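You operate a simulated robot arm through the tools that you are given. There is no shell and no other tool. Be economical: measure what you need, move in short steps, check, and stop when the job is done.

The job below is to be done with a simulated robot arm. You get a single attempt, and the scene is never put back.

## Task
Give the purple-collar vial 3 doses of dye and one of water.
Fine: load it in the blue cup of the turntable and step it under the drip tube; BLUE key, WATER key.

The check looks at the end state, three seconds after you hand in, the way a careful person would. Anything else that was tipped, shoved, dropped, spilled or broken makes it a failure.

## Robot
A 6-joint arm with a two-finger parallel gripper, fixed in place. Base frame: the origin is at the foot of the arm, x ahead of it, y to its left, z up; the work surface is at about z = 857. Lengths are in mm, angles in rad, forces in N, time in s.
With the tool pointing down near the work surface it reaches from about 240 to 640 mm from the base axis. Its first joint turns from -1.152 to 1.152 rad. Payload 2.7 kg.
The tool frame sits at the grasp point between the pads (the TCP): z along the fingers, y along the line on which they close. The tips reach 23 mm beyond it. Largest opening 94 mm; finger width 38, thickness 10; the body of the gripper, 54 by 96 mm, starts 39 mm behind the TCP.
Orientation is that of the tool frame in the base frame, as a unit quaternion [x, y, z, w]. With the fingers straight down and closing along the base's y, the tool's x points along the base's -x, its y along +y and its z along -z.

## Interface
- The arm moves only by the tool nudge_tool. Its argument "deltas" is text: rows parted by semicolons, each of 7 numbers parted by spaces: the shift along the base's x, y, z in units of 25 mm (1.0 is 25 mm), then the turn, a rotation vector about the base's x, y, z in units of 8 degrees (1.0 is 8 degrees), then the gripper command, from -1 (shut) to 1 (fully open), values between in proportion. In form: dx dy dz wx wy wz claw; .... A call has 1 to 8 rows; each row shifts and turns the commanded pose from where the row before left it. A call with a number of a shift or a turn outside -1 to 1 is refused whole. Rows are played at 5 a second. More than 50 mm and 0.15 rad between two rows, or a gripper value outside its range, and nothing of the call is played. Where a pose cannot be reached the arm comes as near as it can. A force on the tool above 40 N (or 10 N above the force at the start of the call, whichever is more), or a blocked arm, ends the call early, and 0.2 s more pass. Each finger travels about 45 mm/s and halts on what it meets, pressing with about 28 N; the grip force reading is that of the motor and also rises with nothing between the fingers. The clock runs only during rows and for 0.2 s after the last one: add rows that do not move to give the fingers time. The reply holds the time, the measured pose of the TCP, the force on the tool along the base axes, the opening and the grip force, in the units named above and with some noise.
- Cameras (640 x 400 px; columns grow to the right, rows downward): "scene" is fixed at [81.5, -436.1, 1410]; the picture's right is [0.71, -0.70, 0.00], its down [-0.35, -0.36, -0.86] and it looks along [0.60, 0.62, -0.51] (base axes); focal length 318 px, centre (320, 200). "wrist" rides on the gripper at [-39, 0, -44] in the tool frame; the picture's right is [0.00, -1.00, 0.00], its down [0.97, 0.00, -0.24] and it looks along [0.24, 0.00, 0.97] (tool axes); focal length 218 px, centre (320, 200).
- grab_frame(camera): a new picture of that camera. It takes no simulated time.
- measure_at(camera, pixels): for up to 12 pixels [column, row] of the newest picture of that camera ("zoom" is the newest enlarged one), the place [x, y, z] in the base frame of the surface seen there, good to about 2 mm. It takes no simulated time.
- inspect(camera, box): a new picture of the part [left, top, right, bottom] of that camera's present view, enlarged. It takes no simulated time.
- job_done(): hands the job in; it is judged then, once.

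Keep the steps short. Do not move on a guess: measure, check each grasp and each placing, and mend mistakes. In all there are 80 turns and 38 pictures (those below and enlarged ones count). Leave the gripper open and the arm clear of the work at the hand-in unless told otherwise, and finish with a single line.

The tools are called after "Call:" as a command line: name --argument value ..., lists and objects as JSON in quotes. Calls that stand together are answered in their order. nudge_tool: Moves the arm, as the interface text tells. Its arguments: {"type":"object","properties":{"deltas":{"type":"string"}},"required":["deltas"]} The other tools are called the same way: grab_frame (camera) takes a picture; measure_at (camera, pixels) gives the place of the surface under pixels of a picture; inspect (camera, box) takes an enlarged picture of a part of a camera's view; job_done () hands the job in.

At the start:

```text
time_s: 0.0
tool_pos: [409.0, -19.2, 1186.0]
tool_rot: [0.0, 1.0, 0.0, 0.0]
wrist_force: [0.3, -1.5, -0.6]
opening: 93.9
finger_force: 0.1
```

scene: 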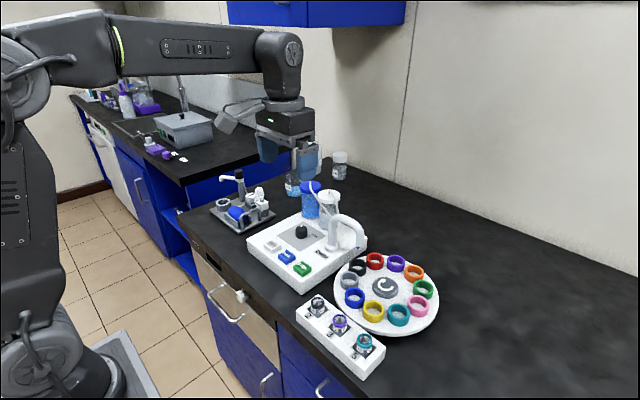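
wrist: 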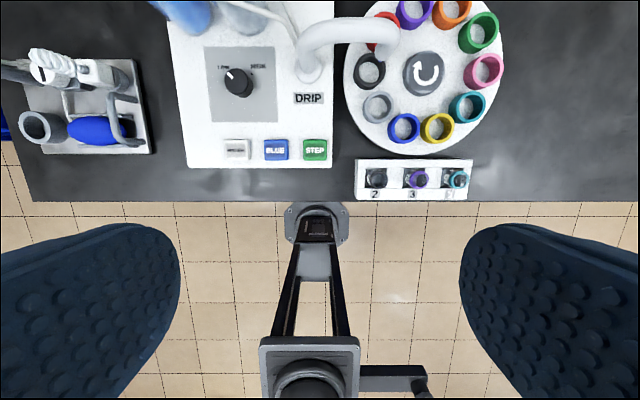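

I see the dispenser with three keys, a dial, a turntable and a vial rack. I'll enlarge these first to read the labels.

Call:
inspect --camera "wrist" --box '[160, 0, 340, 170]'

Call:
inspect --camera "wrist" --box '[330, 0, 510, 205]'

Call:
inspect --camera "scene" --box '[230, 170, 450, 390]'

```text
2.35 times, centred on (250, 85) of wrist
```

zoom: 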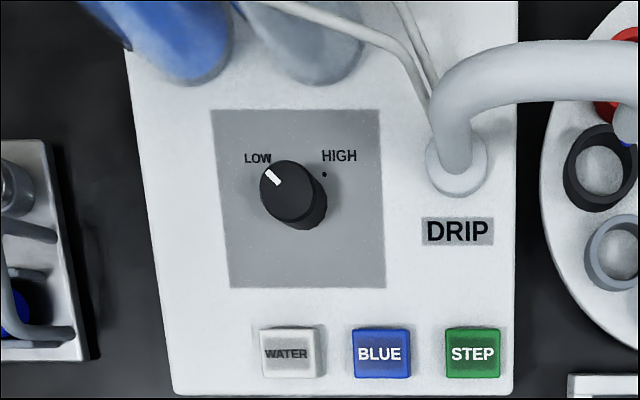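

```text
1.95 times, centred on (420, 102) of wrist
```

zoom: 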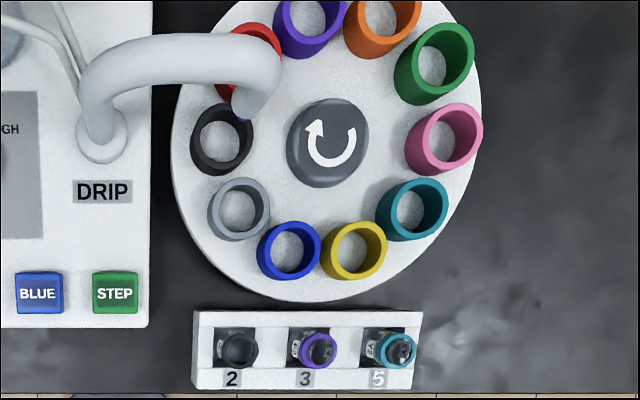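

```text
1.82 times, centred on (340, 280) of scene
```

zoom: 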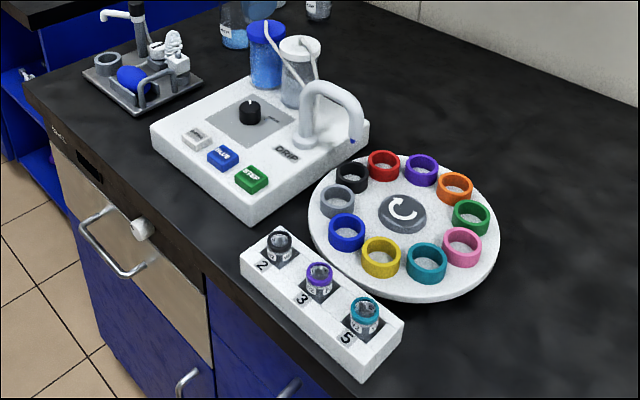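

Purple collar is in slot 3, the dial is at LOW, and the turntable arrow is clockwise seen from above. I'll measure keys, cups, drip nozzle and vials on a fresh scene enlargement.

Call:
inspect --camera "scene" --box '[290, 280, 390, 385]'

Call:
measure_at --camera "wrist" --pixels '[[236, 149], [276, 149], [315, 149], [404, 129], [404, 120], [404, 142], [378, 108], [420, 72], [418, 179], [387, 40], [405, 193], [437, 129]]'

Call:
measure_at --camera "scene" --pixels '[[360, 248], [340, 320], [335, 328], [355, 298], [355, 291], [355, 305], [318, 300], [364, 340], [331, 326], [375, 262], [358, 245]]'

```text
3.81 times, centred on (340, 332) of scene
```

zoom: 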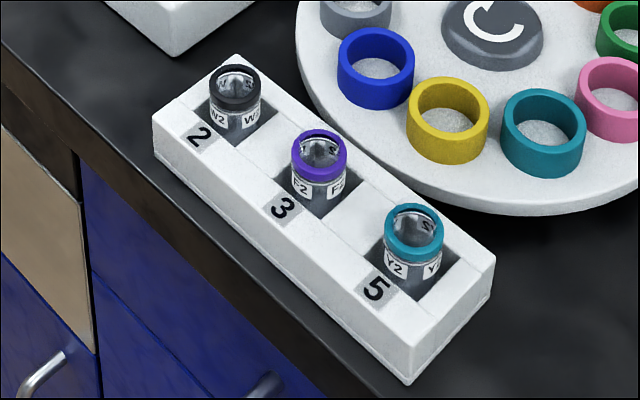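

```text
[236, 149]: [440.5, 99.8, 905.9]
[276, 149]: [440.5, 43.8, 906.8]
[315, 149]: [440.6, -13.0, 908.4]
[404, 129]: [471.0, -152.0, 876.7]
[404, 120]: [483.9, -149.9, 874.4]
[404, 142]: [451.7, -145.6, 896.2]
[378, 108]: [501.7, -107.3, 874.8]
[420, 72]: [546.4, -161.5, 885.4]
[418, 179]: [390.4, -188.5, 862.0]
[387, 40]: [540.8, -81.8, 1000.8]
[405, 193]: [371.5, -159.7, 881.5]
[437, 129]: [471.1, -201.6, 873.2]
```

```text
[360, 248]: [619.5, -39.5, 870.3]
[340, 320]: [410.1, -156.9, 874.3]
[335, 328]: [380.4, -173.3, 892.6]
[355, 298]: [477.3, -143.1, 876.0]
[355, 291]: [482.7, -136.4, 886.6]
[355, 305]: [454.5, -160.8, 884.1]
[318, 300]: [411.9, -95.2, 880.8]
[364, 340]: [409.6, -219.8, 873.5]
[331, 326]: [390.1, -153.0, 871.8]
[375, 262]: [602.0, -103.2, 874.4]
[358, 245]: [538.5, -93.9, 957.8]
```

The vials are open-topped with collars. I'll measure vial 3's collar and the blue cup rim on a zoom.

Call:
inspect --camera "scene" --box '[290, 280, 390, 385]'

Call:
measure_at --camera "zoom" --pixels '[[294, 155], [345, 155], [320, 171], [320, 132], [320, 192], [376, 68], [376, 32], [342, 52], [410, 52], [376, 92], [280, 230], [365, 190]]'

Call:
measure_at --camera "zoom" --pixels '[[300, 140], [340, 140], [320, 176], [235, 97], [235, 70], [414, 250], [414, 208], [160, 112], [410, 345], [490, 255], [236, 58], [309, 204]]'

```text
3.81 times, centred on (340, 332) of scene
```

zoom: 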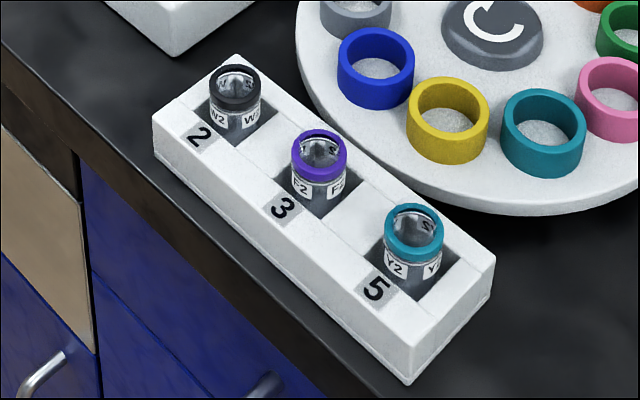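

```text
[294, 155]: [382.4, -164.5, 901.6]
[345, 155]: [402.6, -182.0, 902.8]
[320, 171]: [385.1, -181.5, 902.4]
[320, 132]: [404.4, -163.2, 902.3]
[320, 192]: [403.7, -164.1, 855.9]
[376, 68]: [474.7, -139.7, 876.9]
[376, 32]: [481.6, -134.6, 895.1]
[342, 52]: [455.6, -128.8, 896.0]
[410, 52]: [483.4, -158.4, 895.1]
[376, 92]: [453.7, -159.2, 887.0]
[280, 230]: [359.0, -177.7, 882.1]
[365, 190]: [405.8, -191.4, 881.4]
```

```text
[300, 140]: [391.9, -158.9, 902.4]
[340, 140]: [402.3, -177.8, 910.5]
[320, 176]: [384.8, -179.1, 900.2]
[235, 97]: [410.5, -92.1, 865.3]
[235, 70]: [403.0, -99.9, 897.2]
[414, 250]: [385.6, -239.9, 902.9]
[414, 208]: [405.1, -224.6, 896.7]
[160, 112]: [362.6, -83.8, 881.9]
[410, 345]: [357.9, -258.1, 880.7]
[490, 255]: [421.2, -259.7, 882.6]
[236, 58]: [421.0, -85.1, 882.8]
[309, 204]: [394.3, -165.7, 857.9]
```

Vial 3's centre is near (393, -172), with its rim at z 902 and the rack top at 881. The blue cup is centred near (469, -147) with its rim at 896 and floor at 875. I'll move above vial 3 with the gripper part-open.

Call:
nudge_tool --deltas "-0.091 -0.873 -1 0 0 0 0.2; -0.091 -0.873 -1 0 0 0 0.2; -0.091 -0.873 -1 0 0 0 0.2; -0.091 -0.873 -1 0 0 0 0.2; -0.091 -0.873 -1 0 0 0 0.2; -0.091 -0.873 -1 0 0 0 0.2; -0.091 -0.873 -1 0 0 0 0.2; 0 0 0 0 0 0 0.2"

Call:
grab_frame --camera "wrist"

```text
time_s: 1.8
tool_pos: [390.3, -174.6, 1012.8]
tool_rot: [0.0, 1.0, 0.0, -0.001]
wrist_force: [0.2, 0.3, 0.5]
opening: 56.4
finger_force: 0.0
```

```text
30 pictures are left
```

wrist: 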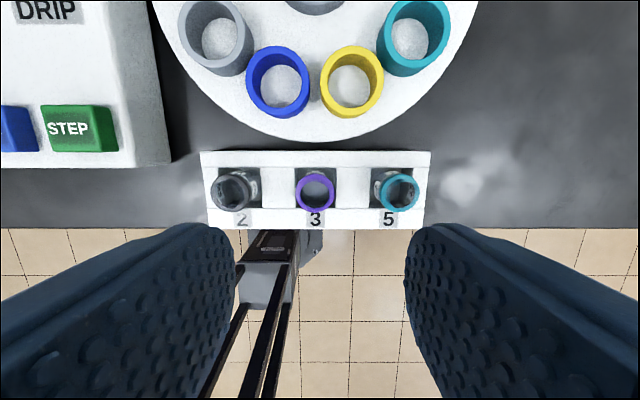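

I'll measure the purple collar and the blue cup rim from this near-vertical view.

Call:
measure_at --camera "wrist" --pixels '[[297, 192], [333, 192], [315, 174], [315, 210], [315, 192], [250, 82], [307, 82], [278, 50], [278, 112], [278, 90], [232, 192], [400, 192]]'

```text
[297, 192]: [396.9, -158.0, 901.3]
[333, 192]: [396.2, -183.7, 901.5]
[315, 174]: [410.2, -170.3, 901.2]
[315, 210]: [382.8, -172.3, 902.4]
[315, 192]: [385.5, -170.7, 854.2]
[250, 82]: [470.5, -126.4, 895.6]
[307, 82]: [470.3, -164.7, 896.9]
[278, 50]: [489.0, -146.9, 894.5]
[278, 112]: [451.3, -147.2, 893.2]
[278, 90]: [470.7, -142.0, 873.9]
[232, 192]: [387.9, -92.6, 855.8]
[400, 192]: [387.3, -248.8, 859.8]
```

The collar centre is (396.5, -171). I'll correct in xy and descend part-way, then reread.

Call:
nudge_tool --deltas "0.136 0.04 -0.7 0 0 0 0.2; 0 0 -0.7 0 0 0 0.2; 0 0 -0.7 0 0 0 0.2; 0 0 -0.7 0 0 0 0.2; 0 0 0 0 0 0 0.2; 0 0 0 0 0 0 0.2"

Call:
grab_frame --camera "wrist"

```text
time_s: 3.2
tool_pos: [393.3, -169.7, 940.0]
tool_rot: [-0.001, 1.0, 0.0, 0.0]
wrist_force: [-0.7, -0.5, 0.8]
opening: 56.4
finger_force: 0.0
```

```text
29 pictures are left
```

wrist: 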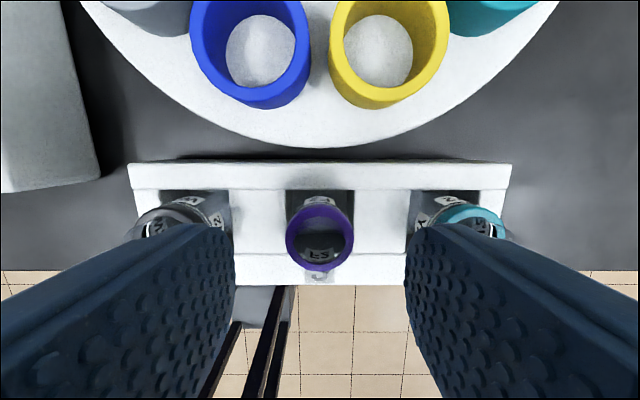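

The vial is centred between the fingers (column 320). I'll narrow slightly for clearance to its neighbours, descend to TCP about 907 and close.

Call:
nudge_tool --deltas "0.08 0 0 0 0 0 0; 0 0 -0.6 0 0 0 0; 0 0 -0.7 0 0 0 0; 0 0 0 0 0 0 0; 0 0 0 0 0 0 -0.5; 0 0 0 0 0 0 -1; 0 0 0 0 0 0 -1"

```text
time_s: 4.8
tool_pos: [396.8, -170.8, 910.0]
tool_rot: [0.001, 1.0, 0.001, 0.0]
wrist_force: [-0.1, 0.0, 0.4]
opening: 24.0
finger_force: 28.0
```

The fingers closed at 24.0 mm with 28 N, so the vial is held. I'll lift straight up about 60 mm and check.

Call:
nudge_tool --deltas "0 0 0.4 0 0 0 -1; 0 0 0.6 0 0 0 -1; 0 0 0.7 0 0 0 -1; 0 0 0.7 0 0 0 -1; 0 0 0 0 0 0 -1"

Call:
grab_frame --camera "wrist"

Call:
inspect --camera "scene" --box '[270, 210, 430, 350]'

```text
time_s: 6.0
tool_pos: [395.8, -171.8, 969.3]
tool_rot: [0.0, 1.0, 0.0, -0.001]
wrist_force: [0.4, -0.6, -0.5]
opening: 24.0
finger_force: 27.9
```

```text
28 pictures are left
```

wrist: 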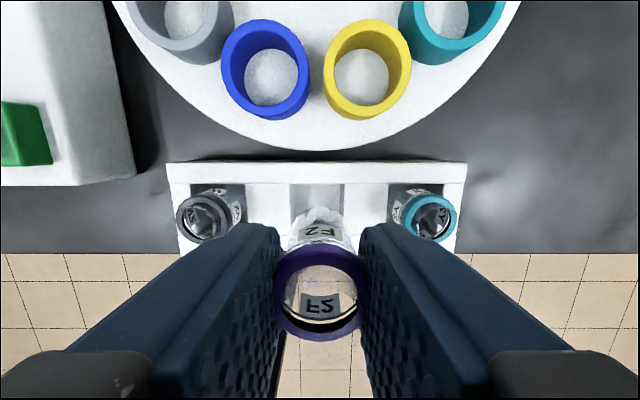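

```text
2.86 times, centred on (350, 280) of scene
```

zoom: 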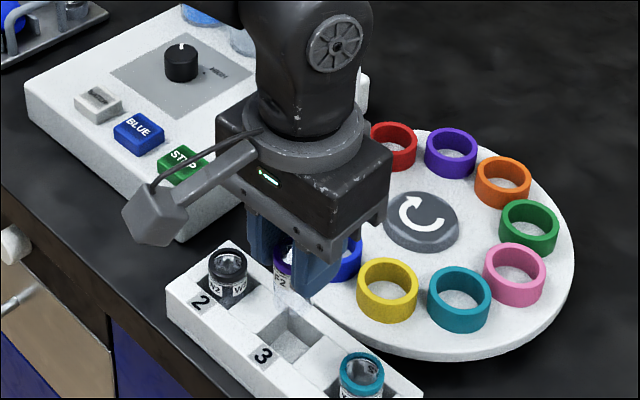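

The vial is held and vertical, and the neighbours are undisturbed. I'll measure the held collar and blue cup from this frame to align them.

Call:
measure_at --camera "wrist" --pixels '[[320, 254], [320, 337], [285, 268], [358, 268], [226, 50], [302, 50], [265, 24], [265, 97], [237, 55], [293, 55], [265, 118], [320, 240]]'

```text
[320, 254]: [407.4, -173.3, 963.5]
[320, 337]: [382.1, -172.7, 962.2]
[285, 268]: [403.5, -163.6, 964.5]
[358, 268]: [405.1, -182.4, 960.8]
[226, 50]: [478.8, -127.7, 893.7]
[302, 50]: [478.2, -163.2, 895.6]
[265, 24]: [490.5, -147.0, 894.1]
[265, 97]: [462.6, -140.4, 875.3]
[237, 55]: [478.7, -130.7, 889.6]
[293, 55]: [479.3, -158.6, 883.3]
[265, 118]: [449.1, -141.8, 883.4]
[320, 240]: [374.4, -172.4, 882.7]
```

The vial is centred on the TCP with its bottom at about 917. I'll shift by (+74.5, +26.5) over the blue cup and check.

Call:
nudge_tool --deltas "0.745 0.265 0 0 0 0 -1; 0.745 0.265 0 0 0 0 -1; 0.745 0.265 0 0 0 0 -1; 0.745 0.265 0 0 0 0 -1; 0 0 0 0 0 0 -1; 0 0 0 0 0 0 -1"

Call:
grab_frame --camera "wrist"

Call:
inspect --camera "scene" --box '[310, 230, 410, 330]'

```text
time_s: 7.4
tool_pos: [472.5, -143.6, 969.9]
tool_rot: [0.0, 1.0, -0.001, 0.0]
wrist_force: [0.0, -0.8, -0.4]
opening: 23.8
finger_force: 28.0
```

```text
26 pictures are left
```

wrist: 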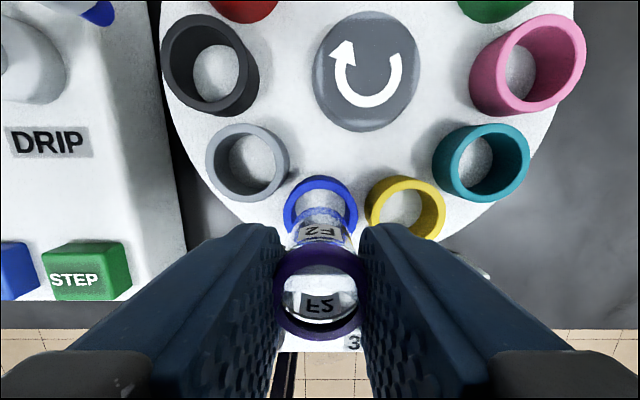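

```text
4.00 times, centred on (360, 280) of scene
```

zoom: 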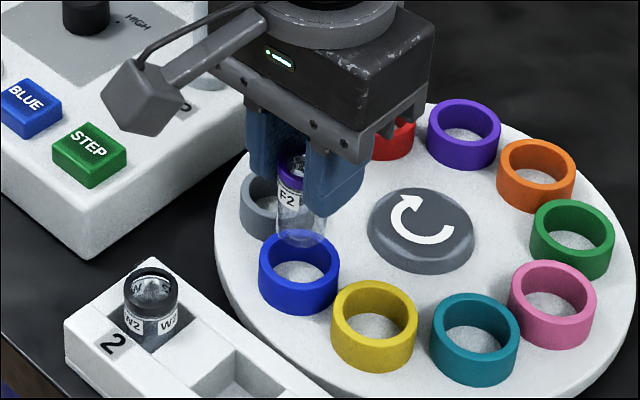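

The vial and cup line up at column 320. I'll check x with measurements.

Call:
measure_at --camera "wrist" --pixels '[[320, 254], [320, 337], [287, 268], [358, 268], [320, 180], [286, 215], [355, 215], [320, 188]]'

Call:
measure_at --camera "zoom" --pixels '[[300, 278], [262, 256], [337, 256], [300, 310], [296, 244], [280, 230], [322, 230], [298, 236]]'

```text
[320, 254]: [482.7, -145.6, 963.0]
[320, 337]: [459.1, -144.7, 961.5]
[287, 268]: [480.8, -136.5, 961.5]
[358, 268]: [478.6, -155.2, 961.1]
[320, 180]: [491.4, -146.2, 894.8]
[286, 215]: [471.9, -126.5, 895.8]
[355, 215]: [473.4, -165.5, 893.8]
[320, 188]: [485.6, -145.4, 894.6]
```

```text
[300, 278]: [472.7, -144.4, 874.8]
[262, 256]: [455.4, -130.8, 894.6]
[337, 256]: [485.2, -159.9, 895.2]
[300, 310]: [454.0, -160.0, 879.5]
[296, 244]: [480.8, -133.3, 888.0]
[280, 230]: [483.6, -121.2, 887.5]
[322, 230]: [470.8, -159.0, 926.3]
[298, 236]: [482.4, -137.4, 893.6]
```

The vial is at (471, -145.5) and the cup at (470.5, -146), so they are aligned. I'll lower it 39 mm.

Call:
nudge_tool --deltas "0 0 -0.5 0 0 0 -1; 0 0 -0.5 0 0 0 -1; 0 0 -0.3 0 0 0 -1; 0 0 -0.26 0 0 0 -1; 0 0 0 0 0 0 -1"

Call:
inspect --camera "scene" --box '[310, 230, 410, 330]'

```text
time_s: 8.6
tool_pos: [473.0, -144.8, 930.8]
tool_rot: [-0.001, 1.0, 0.0, 0.0]
wrist_force: [0.2, -0.1, -0.9]
opening: 24.0
finger_force: 27.9
```

```text
4.00 times, centred on (360, 280) of scene
```

zoom: 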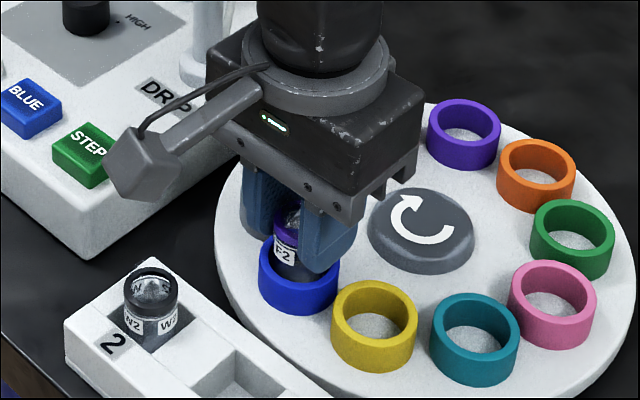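

The vial is inside the cup with no contact force. I'll lower it in small steps until the force shows contact.

Call:
nudge_tool --deltas "0 0 -0.06 0 0 0 -1; 0 0 -0.06 0 0 0 -1; 0 0 0 0 0 0 -1"

```text
time_s: 9.4
tool_pos: [470.8, -143.9, 928.3]
tool_rot: [0.0, 1.0, 0.0, 0.002]
wrist_force: [-0.9, 0.7, 4.0]
opening: 23.9
finger_force: 27.8
```

The force is 4 N upward, so the vial is on the cup floor. I'll open to about 40 mm, then rise.

Call:
nudge_tool --deltas "0 0 0 0 0 0 -0.3; 0 0 0 0 0 0 -0.15; 0 0 0 0 0 0 -0.1; 0 0 0.5 0 0 0 -0.1; 0 0 0.8 0 0 0 -0.1; 0 0 1 0 0 0 -0.1; 0 0 1 0 0 0 -0.1; 0 0 0 0 0 0 -0.1"

Call:
grab_frame --camera "wrist"

```text
time_s: 11.2
tool_pos: [470.4, -143.6, 1010.1]
tool_rot: [-0.001, 1.0, 0.0, 0.001]
wrist_force: [-0.3, -1.0, -0.8]
opening: 42.4
finger_force: 0.0
```

```text
23 pictures are left
```

wrist: 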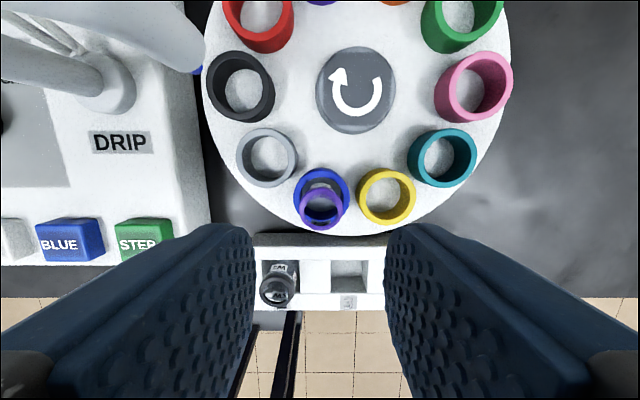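

The vial stands in the blue cup. I'll measure the STEP and BLUE keys, and the nozzle and cups near it.

Call:
measure_at --camera "wrist" --pixels '[[132, 228], [164, 228], [147, 222], [147, 235], [72, 226], [12, 225], [197, 71], [203, 73], [240, 85], [260, 20], [355, 75], [72, 238]]'

Call:
measure_at --camera "scene" --pixels '[[302, 269], [286, 256], [271, 245]]'

```text
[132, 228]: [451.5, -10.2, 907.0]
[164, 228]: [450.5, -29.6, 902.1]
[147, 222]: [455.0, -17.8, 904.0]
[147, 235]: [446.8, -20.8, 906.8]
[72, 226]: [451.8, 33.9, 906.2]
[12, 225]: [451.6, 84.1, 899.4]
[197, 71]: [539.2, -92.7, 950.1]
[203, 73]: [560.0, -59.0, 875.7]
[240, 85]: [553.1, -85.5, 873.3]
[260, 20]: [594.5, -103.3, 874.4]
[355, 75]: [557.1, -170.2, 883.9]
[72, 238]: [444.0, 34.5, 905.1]
```

```text
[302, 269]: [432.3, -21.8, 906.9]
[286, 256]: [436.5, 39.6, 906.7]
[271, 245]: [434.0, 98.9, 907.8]
```

The STEP key is centred near (442, -15), z 907. I'll shut the gripper, back off in x first for the tube, then move over STEP.

Call:
nudge_tool --deltas "-0.58 0 0 0 0 0 -1; -0.58 0 0 0 0 0 -1; 0 0.864 0 0 0 0 -1; 0 0.864 0 0 0 0 -1; 0 0.864 0 0 0 0 -1; 0 0.864 0 0 0 0 -1; 0 0.864 0 0 0 0 -1; 0 0.864 0 0 0 0 -1"

Call:
nudge_tool --deltas "0 0 -0.9 0 0 0 -1; 0 0 -0.9 0 0 0 -1; 0 0 -0.7 0 0 0 -1; 0 0 0 0 0 0 -1"

Call:
grab_frame --camera "wrist"

```text
time_s: 13.0
tool_pos: [442.1, -14.6, 1010.2]
tool_rot: [0.0, 1.0, 0.0, 0.0]
wrist_force: [0.6, -1.1, -0.5]
opening: 0.0
finger_force: 28.3
```

```text
time_s: 14.0
tool_pos: [443.2, -14.4, 946.3]
tool_rot: [0.0, 1.0, 0.0, 0.0]
wrist_force: [0.4, 0.4, 0.5]
opening: 0.0
finger_force: 27.9
```

```text
22 pictures are left
```

wrist: 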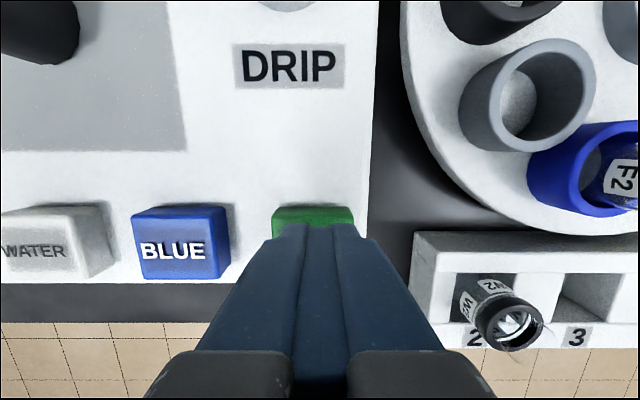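

The fingertips are over STEP, about 16 mm above it. I'll press it once and rise.

Call:
nudge_tool --deltas "0 0 -0.5 0 0 0 -1; 0 0 -0.2 0 0 0 -1; 0 0 -0.12 0 0 0 -1; 0 0 0.4 0 0 0 -1; 0 0 0.42 0 0 0 -1; 0 0 0 0 0 0 -1; 0 0 0 0 0 0 -1"

Call:
grab_frame --camera "scene"

```text
time_s: 15.6
tool_pos: [440.6, -15.1, 947.7]
tool_rot: [0.001, 1.0, 0.0, 0.0]
wrist_force: [-0.7, 0.2, 0.0]
opening: 0.1
finger_force: 28.5
```

```text
21 pictures are left
```

scene: 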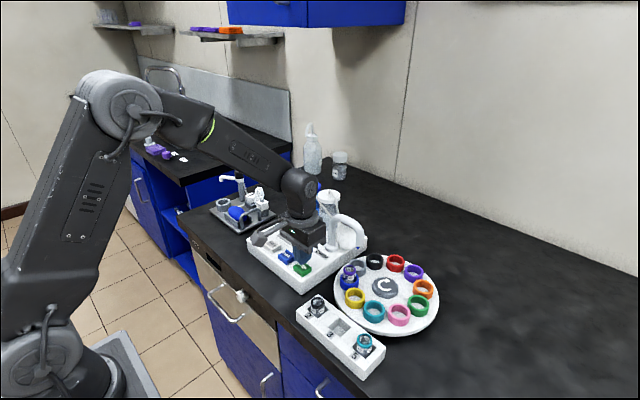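

The table advanced one cup clockwise. I'll press STEP again and then check alignment with the nozzle.

Call:
nudge_tool --deltas "0 0 -0.5 0 0 0 -1; 0 0 -0.2 0 0 0 -1; 0 0 -0.12 0 0 0 -1; 0 0 0.4 0 0 0 -1; 0 0 0.42 0 0 0 -1; 0 0 0 0 0 0 -1; 0 0 0 0 0 0 -1; 0 0 0 0 0 0 -1"

Call:
inspect --camera "scene" --box '[320, 200, 420, 300]'

Call:
grab_frame --camera "wrist"

```text
time_s: 17.4
tool_pos: [441.4, -14.7, 948.4]
tool_rot: [0.0, 1.0, 0.0, 0.0]
wrist_force: [0.5, 0.3, 0.5]
opening: 0.0
finger_force: 27.9
```

```text
4.00 times, centred on (370, 250) of scene
```

zoom: 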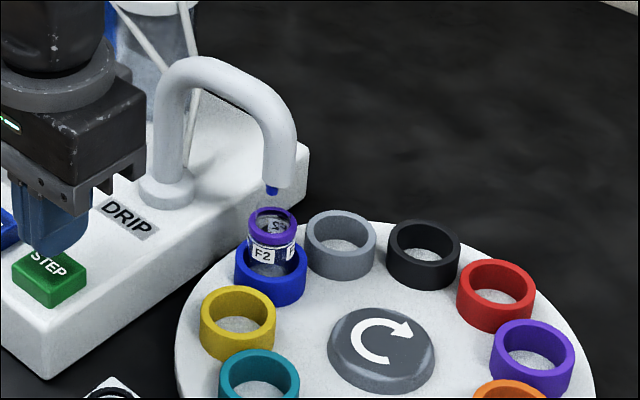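

```text
19 pictures are left
```

wrist: 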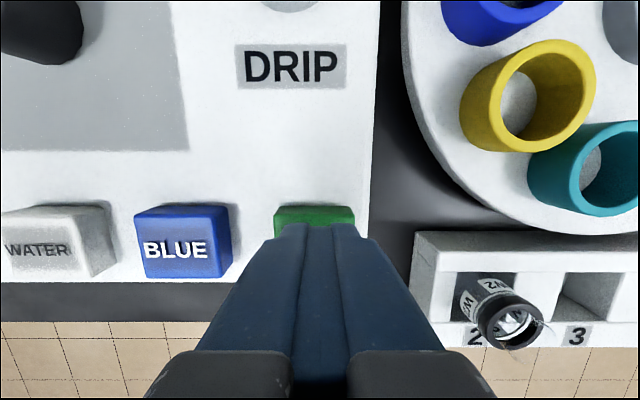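

The blue cup is now visually below the nozzle. I'll verify by measuring the vial rim against the nozzle tip.

Call:
measure_at --camera "zoom" --pixels '[[272, 191], [268, 189], [276, 189], [251, 222], [293, 222], [272, 208], [272, 234], [237, 265], [304, 265], [272, 300], [230, 15]]'

```text
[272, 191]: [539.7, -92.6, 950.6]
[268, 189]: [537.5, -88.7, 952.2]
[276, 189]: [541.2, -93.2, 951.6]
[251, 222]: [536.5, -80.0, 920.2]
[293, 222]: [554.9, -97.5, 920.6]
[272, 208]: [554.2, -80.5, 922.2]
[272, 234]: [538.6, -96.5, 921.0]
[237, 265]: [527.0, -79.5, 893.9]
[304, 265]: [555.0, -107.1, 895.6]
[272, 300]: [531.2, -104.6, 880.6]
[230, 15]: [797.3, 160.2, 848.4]
```

The vial rim centre (546, -88) is under the nozzle (about 542, -90), so it will catch the drips. Next I'll move to the BLUE key near y 43.

Call:
nudge_tool --deltas "0 0.76 0 0 0 0 -1; 0 0.76 0 0 0 0 -1; 0 0.76 0 0 0 0 -1; 0 0 0 0 0 0 -1"

Call:
grab_frame --camera "wrist"

```text
time_s: 18.4
tool_pos: [442.6, 41.8, 947.2]
tool_rot: [0.001, 1.0, 0.001, 0.0]
wrist_force: [-0.5, 0.5, -0.3]
opening: 0.0
finger_force: 28.2
```

```text
18 pictures are left
```

wrist: 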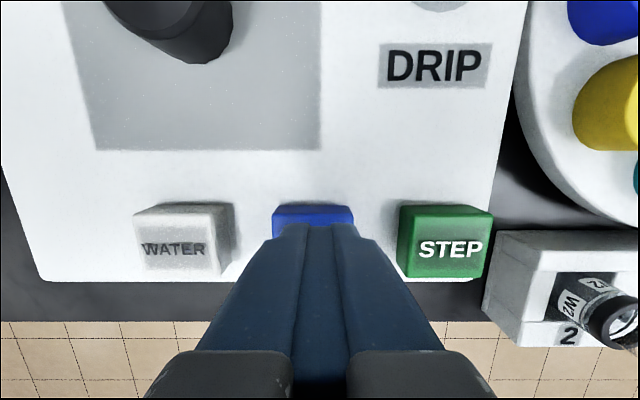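

The gripper is centred over BLUE. I'll press once, wait, and look at the vial.

Call:
nudge_tool --deltas "0 0 -0.5 0 0 0 -1; 0 0 -0.2 0 0 0 -1; 0 0 -0.12 0 0 0 -1; 0 0 0.4 0 0 0 -1; 0 0 0.42 0 0 0 -1; 0 0 0 0 0 0 -1; 0 0 0 0 0 0 -1; 0 0 0 0 0 0 -1"

Call:
inspect --camera "scene" --box '[340, 220, 400, 280]'

```text
time_s: 20.2
tool_pos: [440.3, 41.3, 946.7]
tool_rot: [0.0, 1.0, 0.0, 0.0]
wrist_force: [0.2, 0.7, 0.0]
opening: 0.1
finger_force: 28.2
```

```text
6.67 times, centred on (370, 250) of scene
```

zoom: 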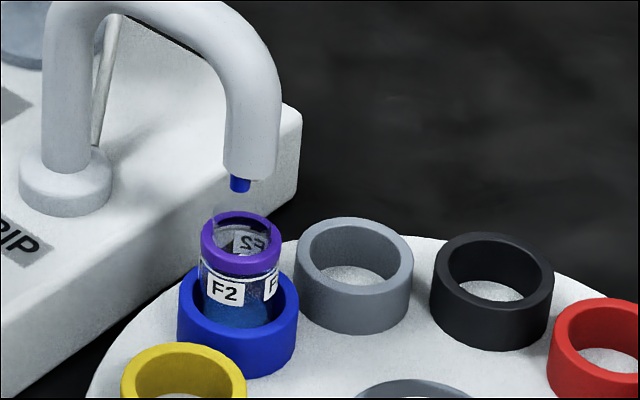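

Dye is in the vial after one press. I'll take a closer look at the level to gauge the dose before continuing.

Call:
inspect --camera "scene" --box '[350, 245, 375, 262]'

```text
16.00 times, centred on (362, 254) of scene
```

zoom: 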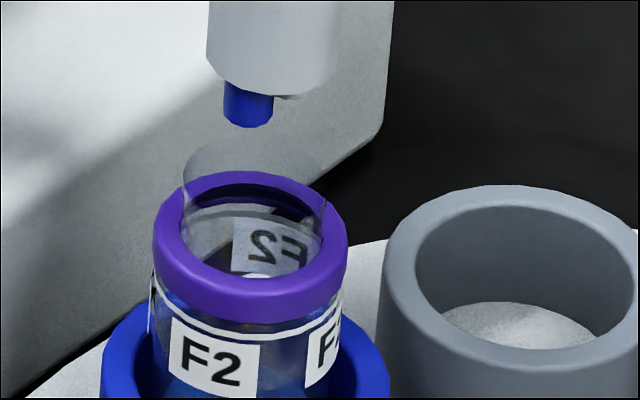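

The drip landed cleanly with no spill. I'll press BLUE a second time.

Call:
nudge_tool --deltas "0 0 -0.5 0 0 0 -1; 0 0 -0.2 0 0 0 -1; 0 0 -0.12 0 0 0 -1; 0 0 0.4 0 0 0 -1; 0 0 0.42 0 0 0 -1; 0 0 0 0 0 0 -1; 0 0 0 0 0 0 -1; 0 0 0 0 0 0 -1"

Call:
inspect --camera "scene" --box '[340, 220, 400, 280]'

```text
time_s: 22.0
tool_pos: [442.6, 42.2, 947.9]
tool_rot: [0.001, 1.0, -0.001, 0.0]
wrist_force: [-0.2, 0.1, -0.4]
opening: 0.1
finger_force: 27.6
```

```text
6.67 times, centred on (370, 250) of scene
```

zoom: 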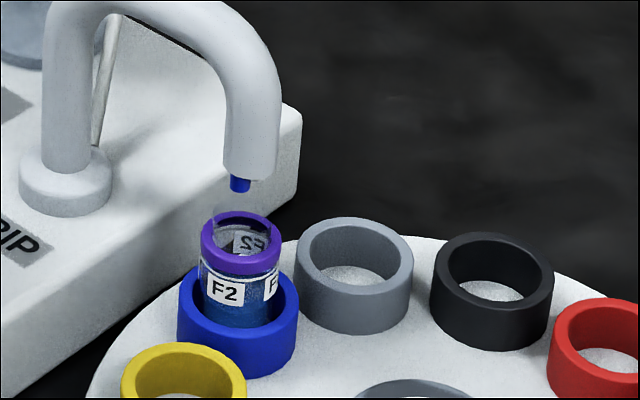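

The level rose again. I'll look closer to estimate the height per dose and the headroom.

Call:
inspect --camera "scene" --box '[352, 248, 374, 272]'

```text
16.00 times, centred on (363, 260) of scene
```

zoom: 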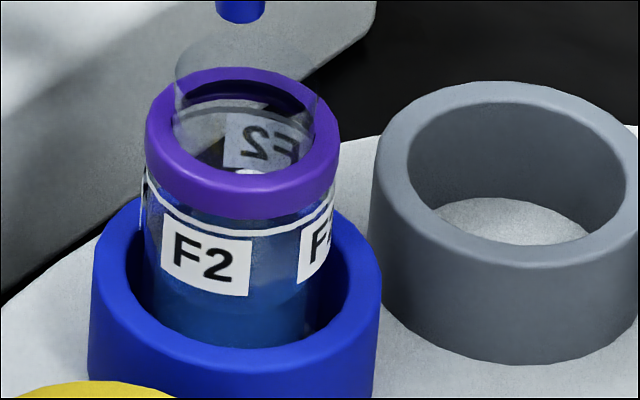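

There is clear headroom and nothing is spilled. I'll press BLUE a third time.

Call:
nudge_tool --deltas "0 0 -0.5 0 0 0 -1; 0 0 -0.2 0 0 0 -1; 0 0 -0.12 0 0 0 -1; 0 0 0.4 0 0 0 -1; 0 0 0.42 0 0 0 -1; 0 0 0 0 0 0 -1; 0 0 0 0 0 0 -1; 0 0 0 0 0 0 -1"

Call:
inspect --camera "scene" --box '[352, 248, 374, 272]'

```text
time_s: 23.8
tool_pos: [441.7, 41.3, 947.5]
tool_rot: [0.0, 1.0, 0.001, 0.0]
wrist_force: [0.2, 0.2, 0.6]
opening: 0.0
finger_force: 27.8
```

```text
16.00 times, centred on (363, 260) of scene
```

zoom: 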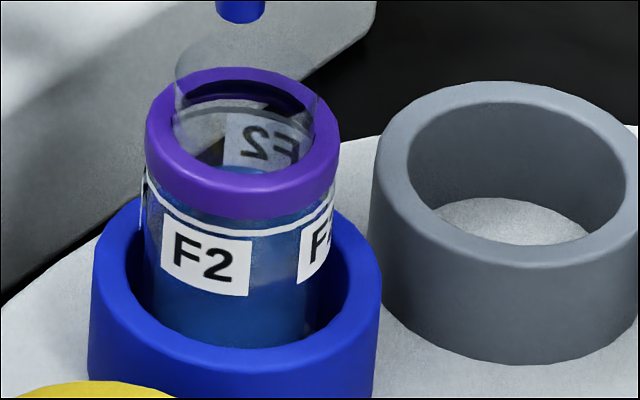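

The third dose registered, with the level higher again. I'll move on to the WATER key near y 99.

Call:
nudge_tool --deltas "0 0.76 0 0 0 0 -1; 0 0.76 0 0 0 0 -1; 0 0.76 0 0 0 0 -1; 0 0 0 0 0 0 -1"

Call:
grab_frame --camera "wrist"

```text
time_s: 24.8
tool_pos: [442.5, 100.4, 948.5]
tool_rot: [0.0, 1.0, 0.0, 0.0]
wrist_force: [0.1, -0.1, 0.4]
opening: 0.1
finger_force: 27.5
```

```text
12 pictures are left
```

wrist: 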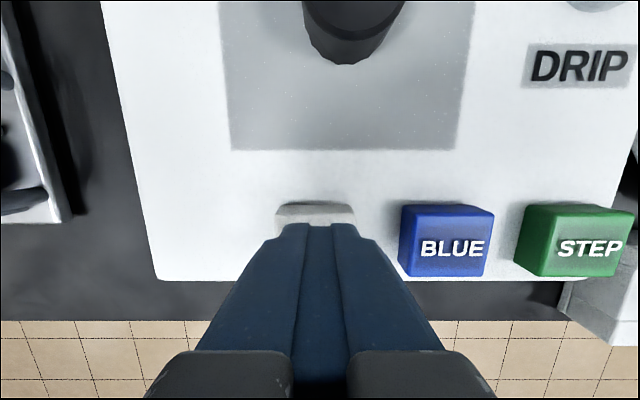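

The gripper is centred over WATER. I'll press once and check.

Call:
nudge_tool --deltas "0 0 -0.5 0 0 0 -1; 0 0 -0.2 0 0 0 -1; 0 0 -0.12 0 0 0 -1; 0 0 0.4 0 0 0 -1; 0 0 0.42 0 0 0 -1; 0 0 0 0 0 0 -1; 0 0 0 0 0 0 -1; 0 0 0 0 0 0 -1"

Call:
inspect --camera "scene" --box '[352, 248, 374, 272]'

```text
time_s: 26.6
tool_pos: [442.9, 99.4, 948.2]
tool_rot: [0.0, 1.0, 0.0, -0.001]
wrist_force: [-0.9, -0.5, -0.2]
opening: 0.0
finger_force: 27.7
```

```text
16.00 times, centred on (363, 260) of scene
```

zoom: 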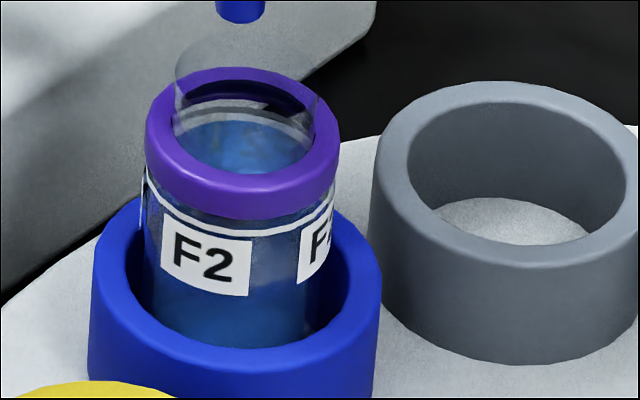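

The level rose to just below the vial's fill line. That makes 3 dye and 1 water, with no spill. I'll raise the arm, open the gripper and check the whole scene.

Call:
nudge_tool --deltas "0 0 1 0 0 0 -1; 0 0 1 0 0 0 -1; 0 0 1 0 0 0 -1; -0.4 0 1 0 0 0 0; -0.4 0 1 0 0 0 1; 0 0 1 0 0 0 1; 0 0 0 0 0 0 1; 0 0 0 0 0 0 1"

Call:
grab_frame --camera "scene"

Call:
grab_frame --camera "wrist"

Call:
inspect --camera "scene" --box '[240, 180, 450, 390]'

```text
time_s: 28.4
tool_pos: [422.1, 99.6, 1097.3]
tool_rot: [0.0, 1.0, 0.0, 0.0]
wrist_force: [0.0, 0.1, 0.4]
opening: 94.0
finger_force: 0.0
```

```text
10 pictures are left
```

scene: 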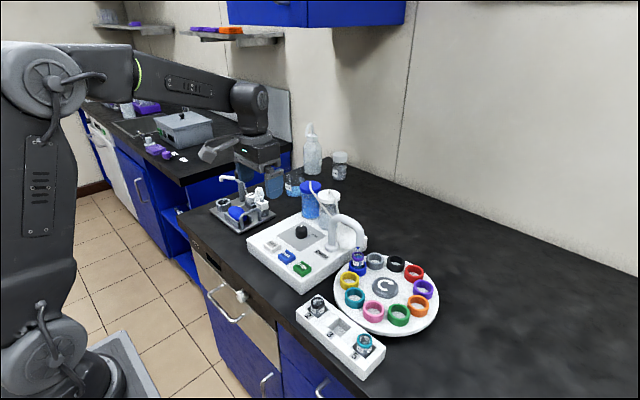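

```text
9 pictures are left
```

wrist: 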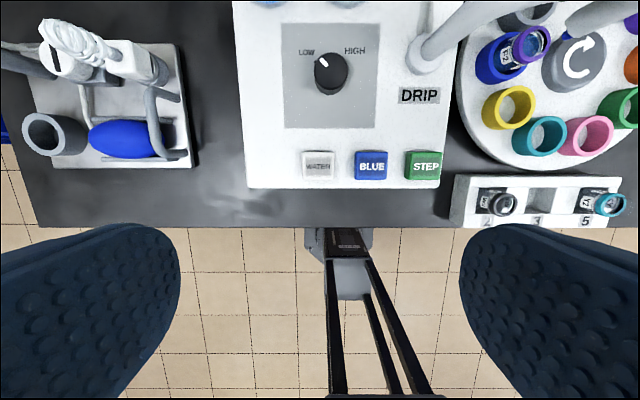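

```text
1.90 times, centred on (345, 285) of scene
```

zoom: 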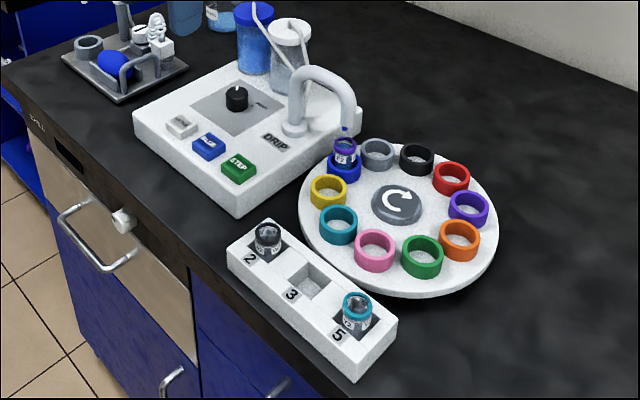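

The vial stands upright in the blue cup under the drip tube and everything else is undisturbed. The dial is still at LOW, and the gripper is open and clear. I'm handing in.

Call:
job_done

```text
The job is handed in.
```

The purple-collar vial is in the blue cup under the drip tube with three BLUE doses and one WATER dose, nothing spilled, and the job is handed in.
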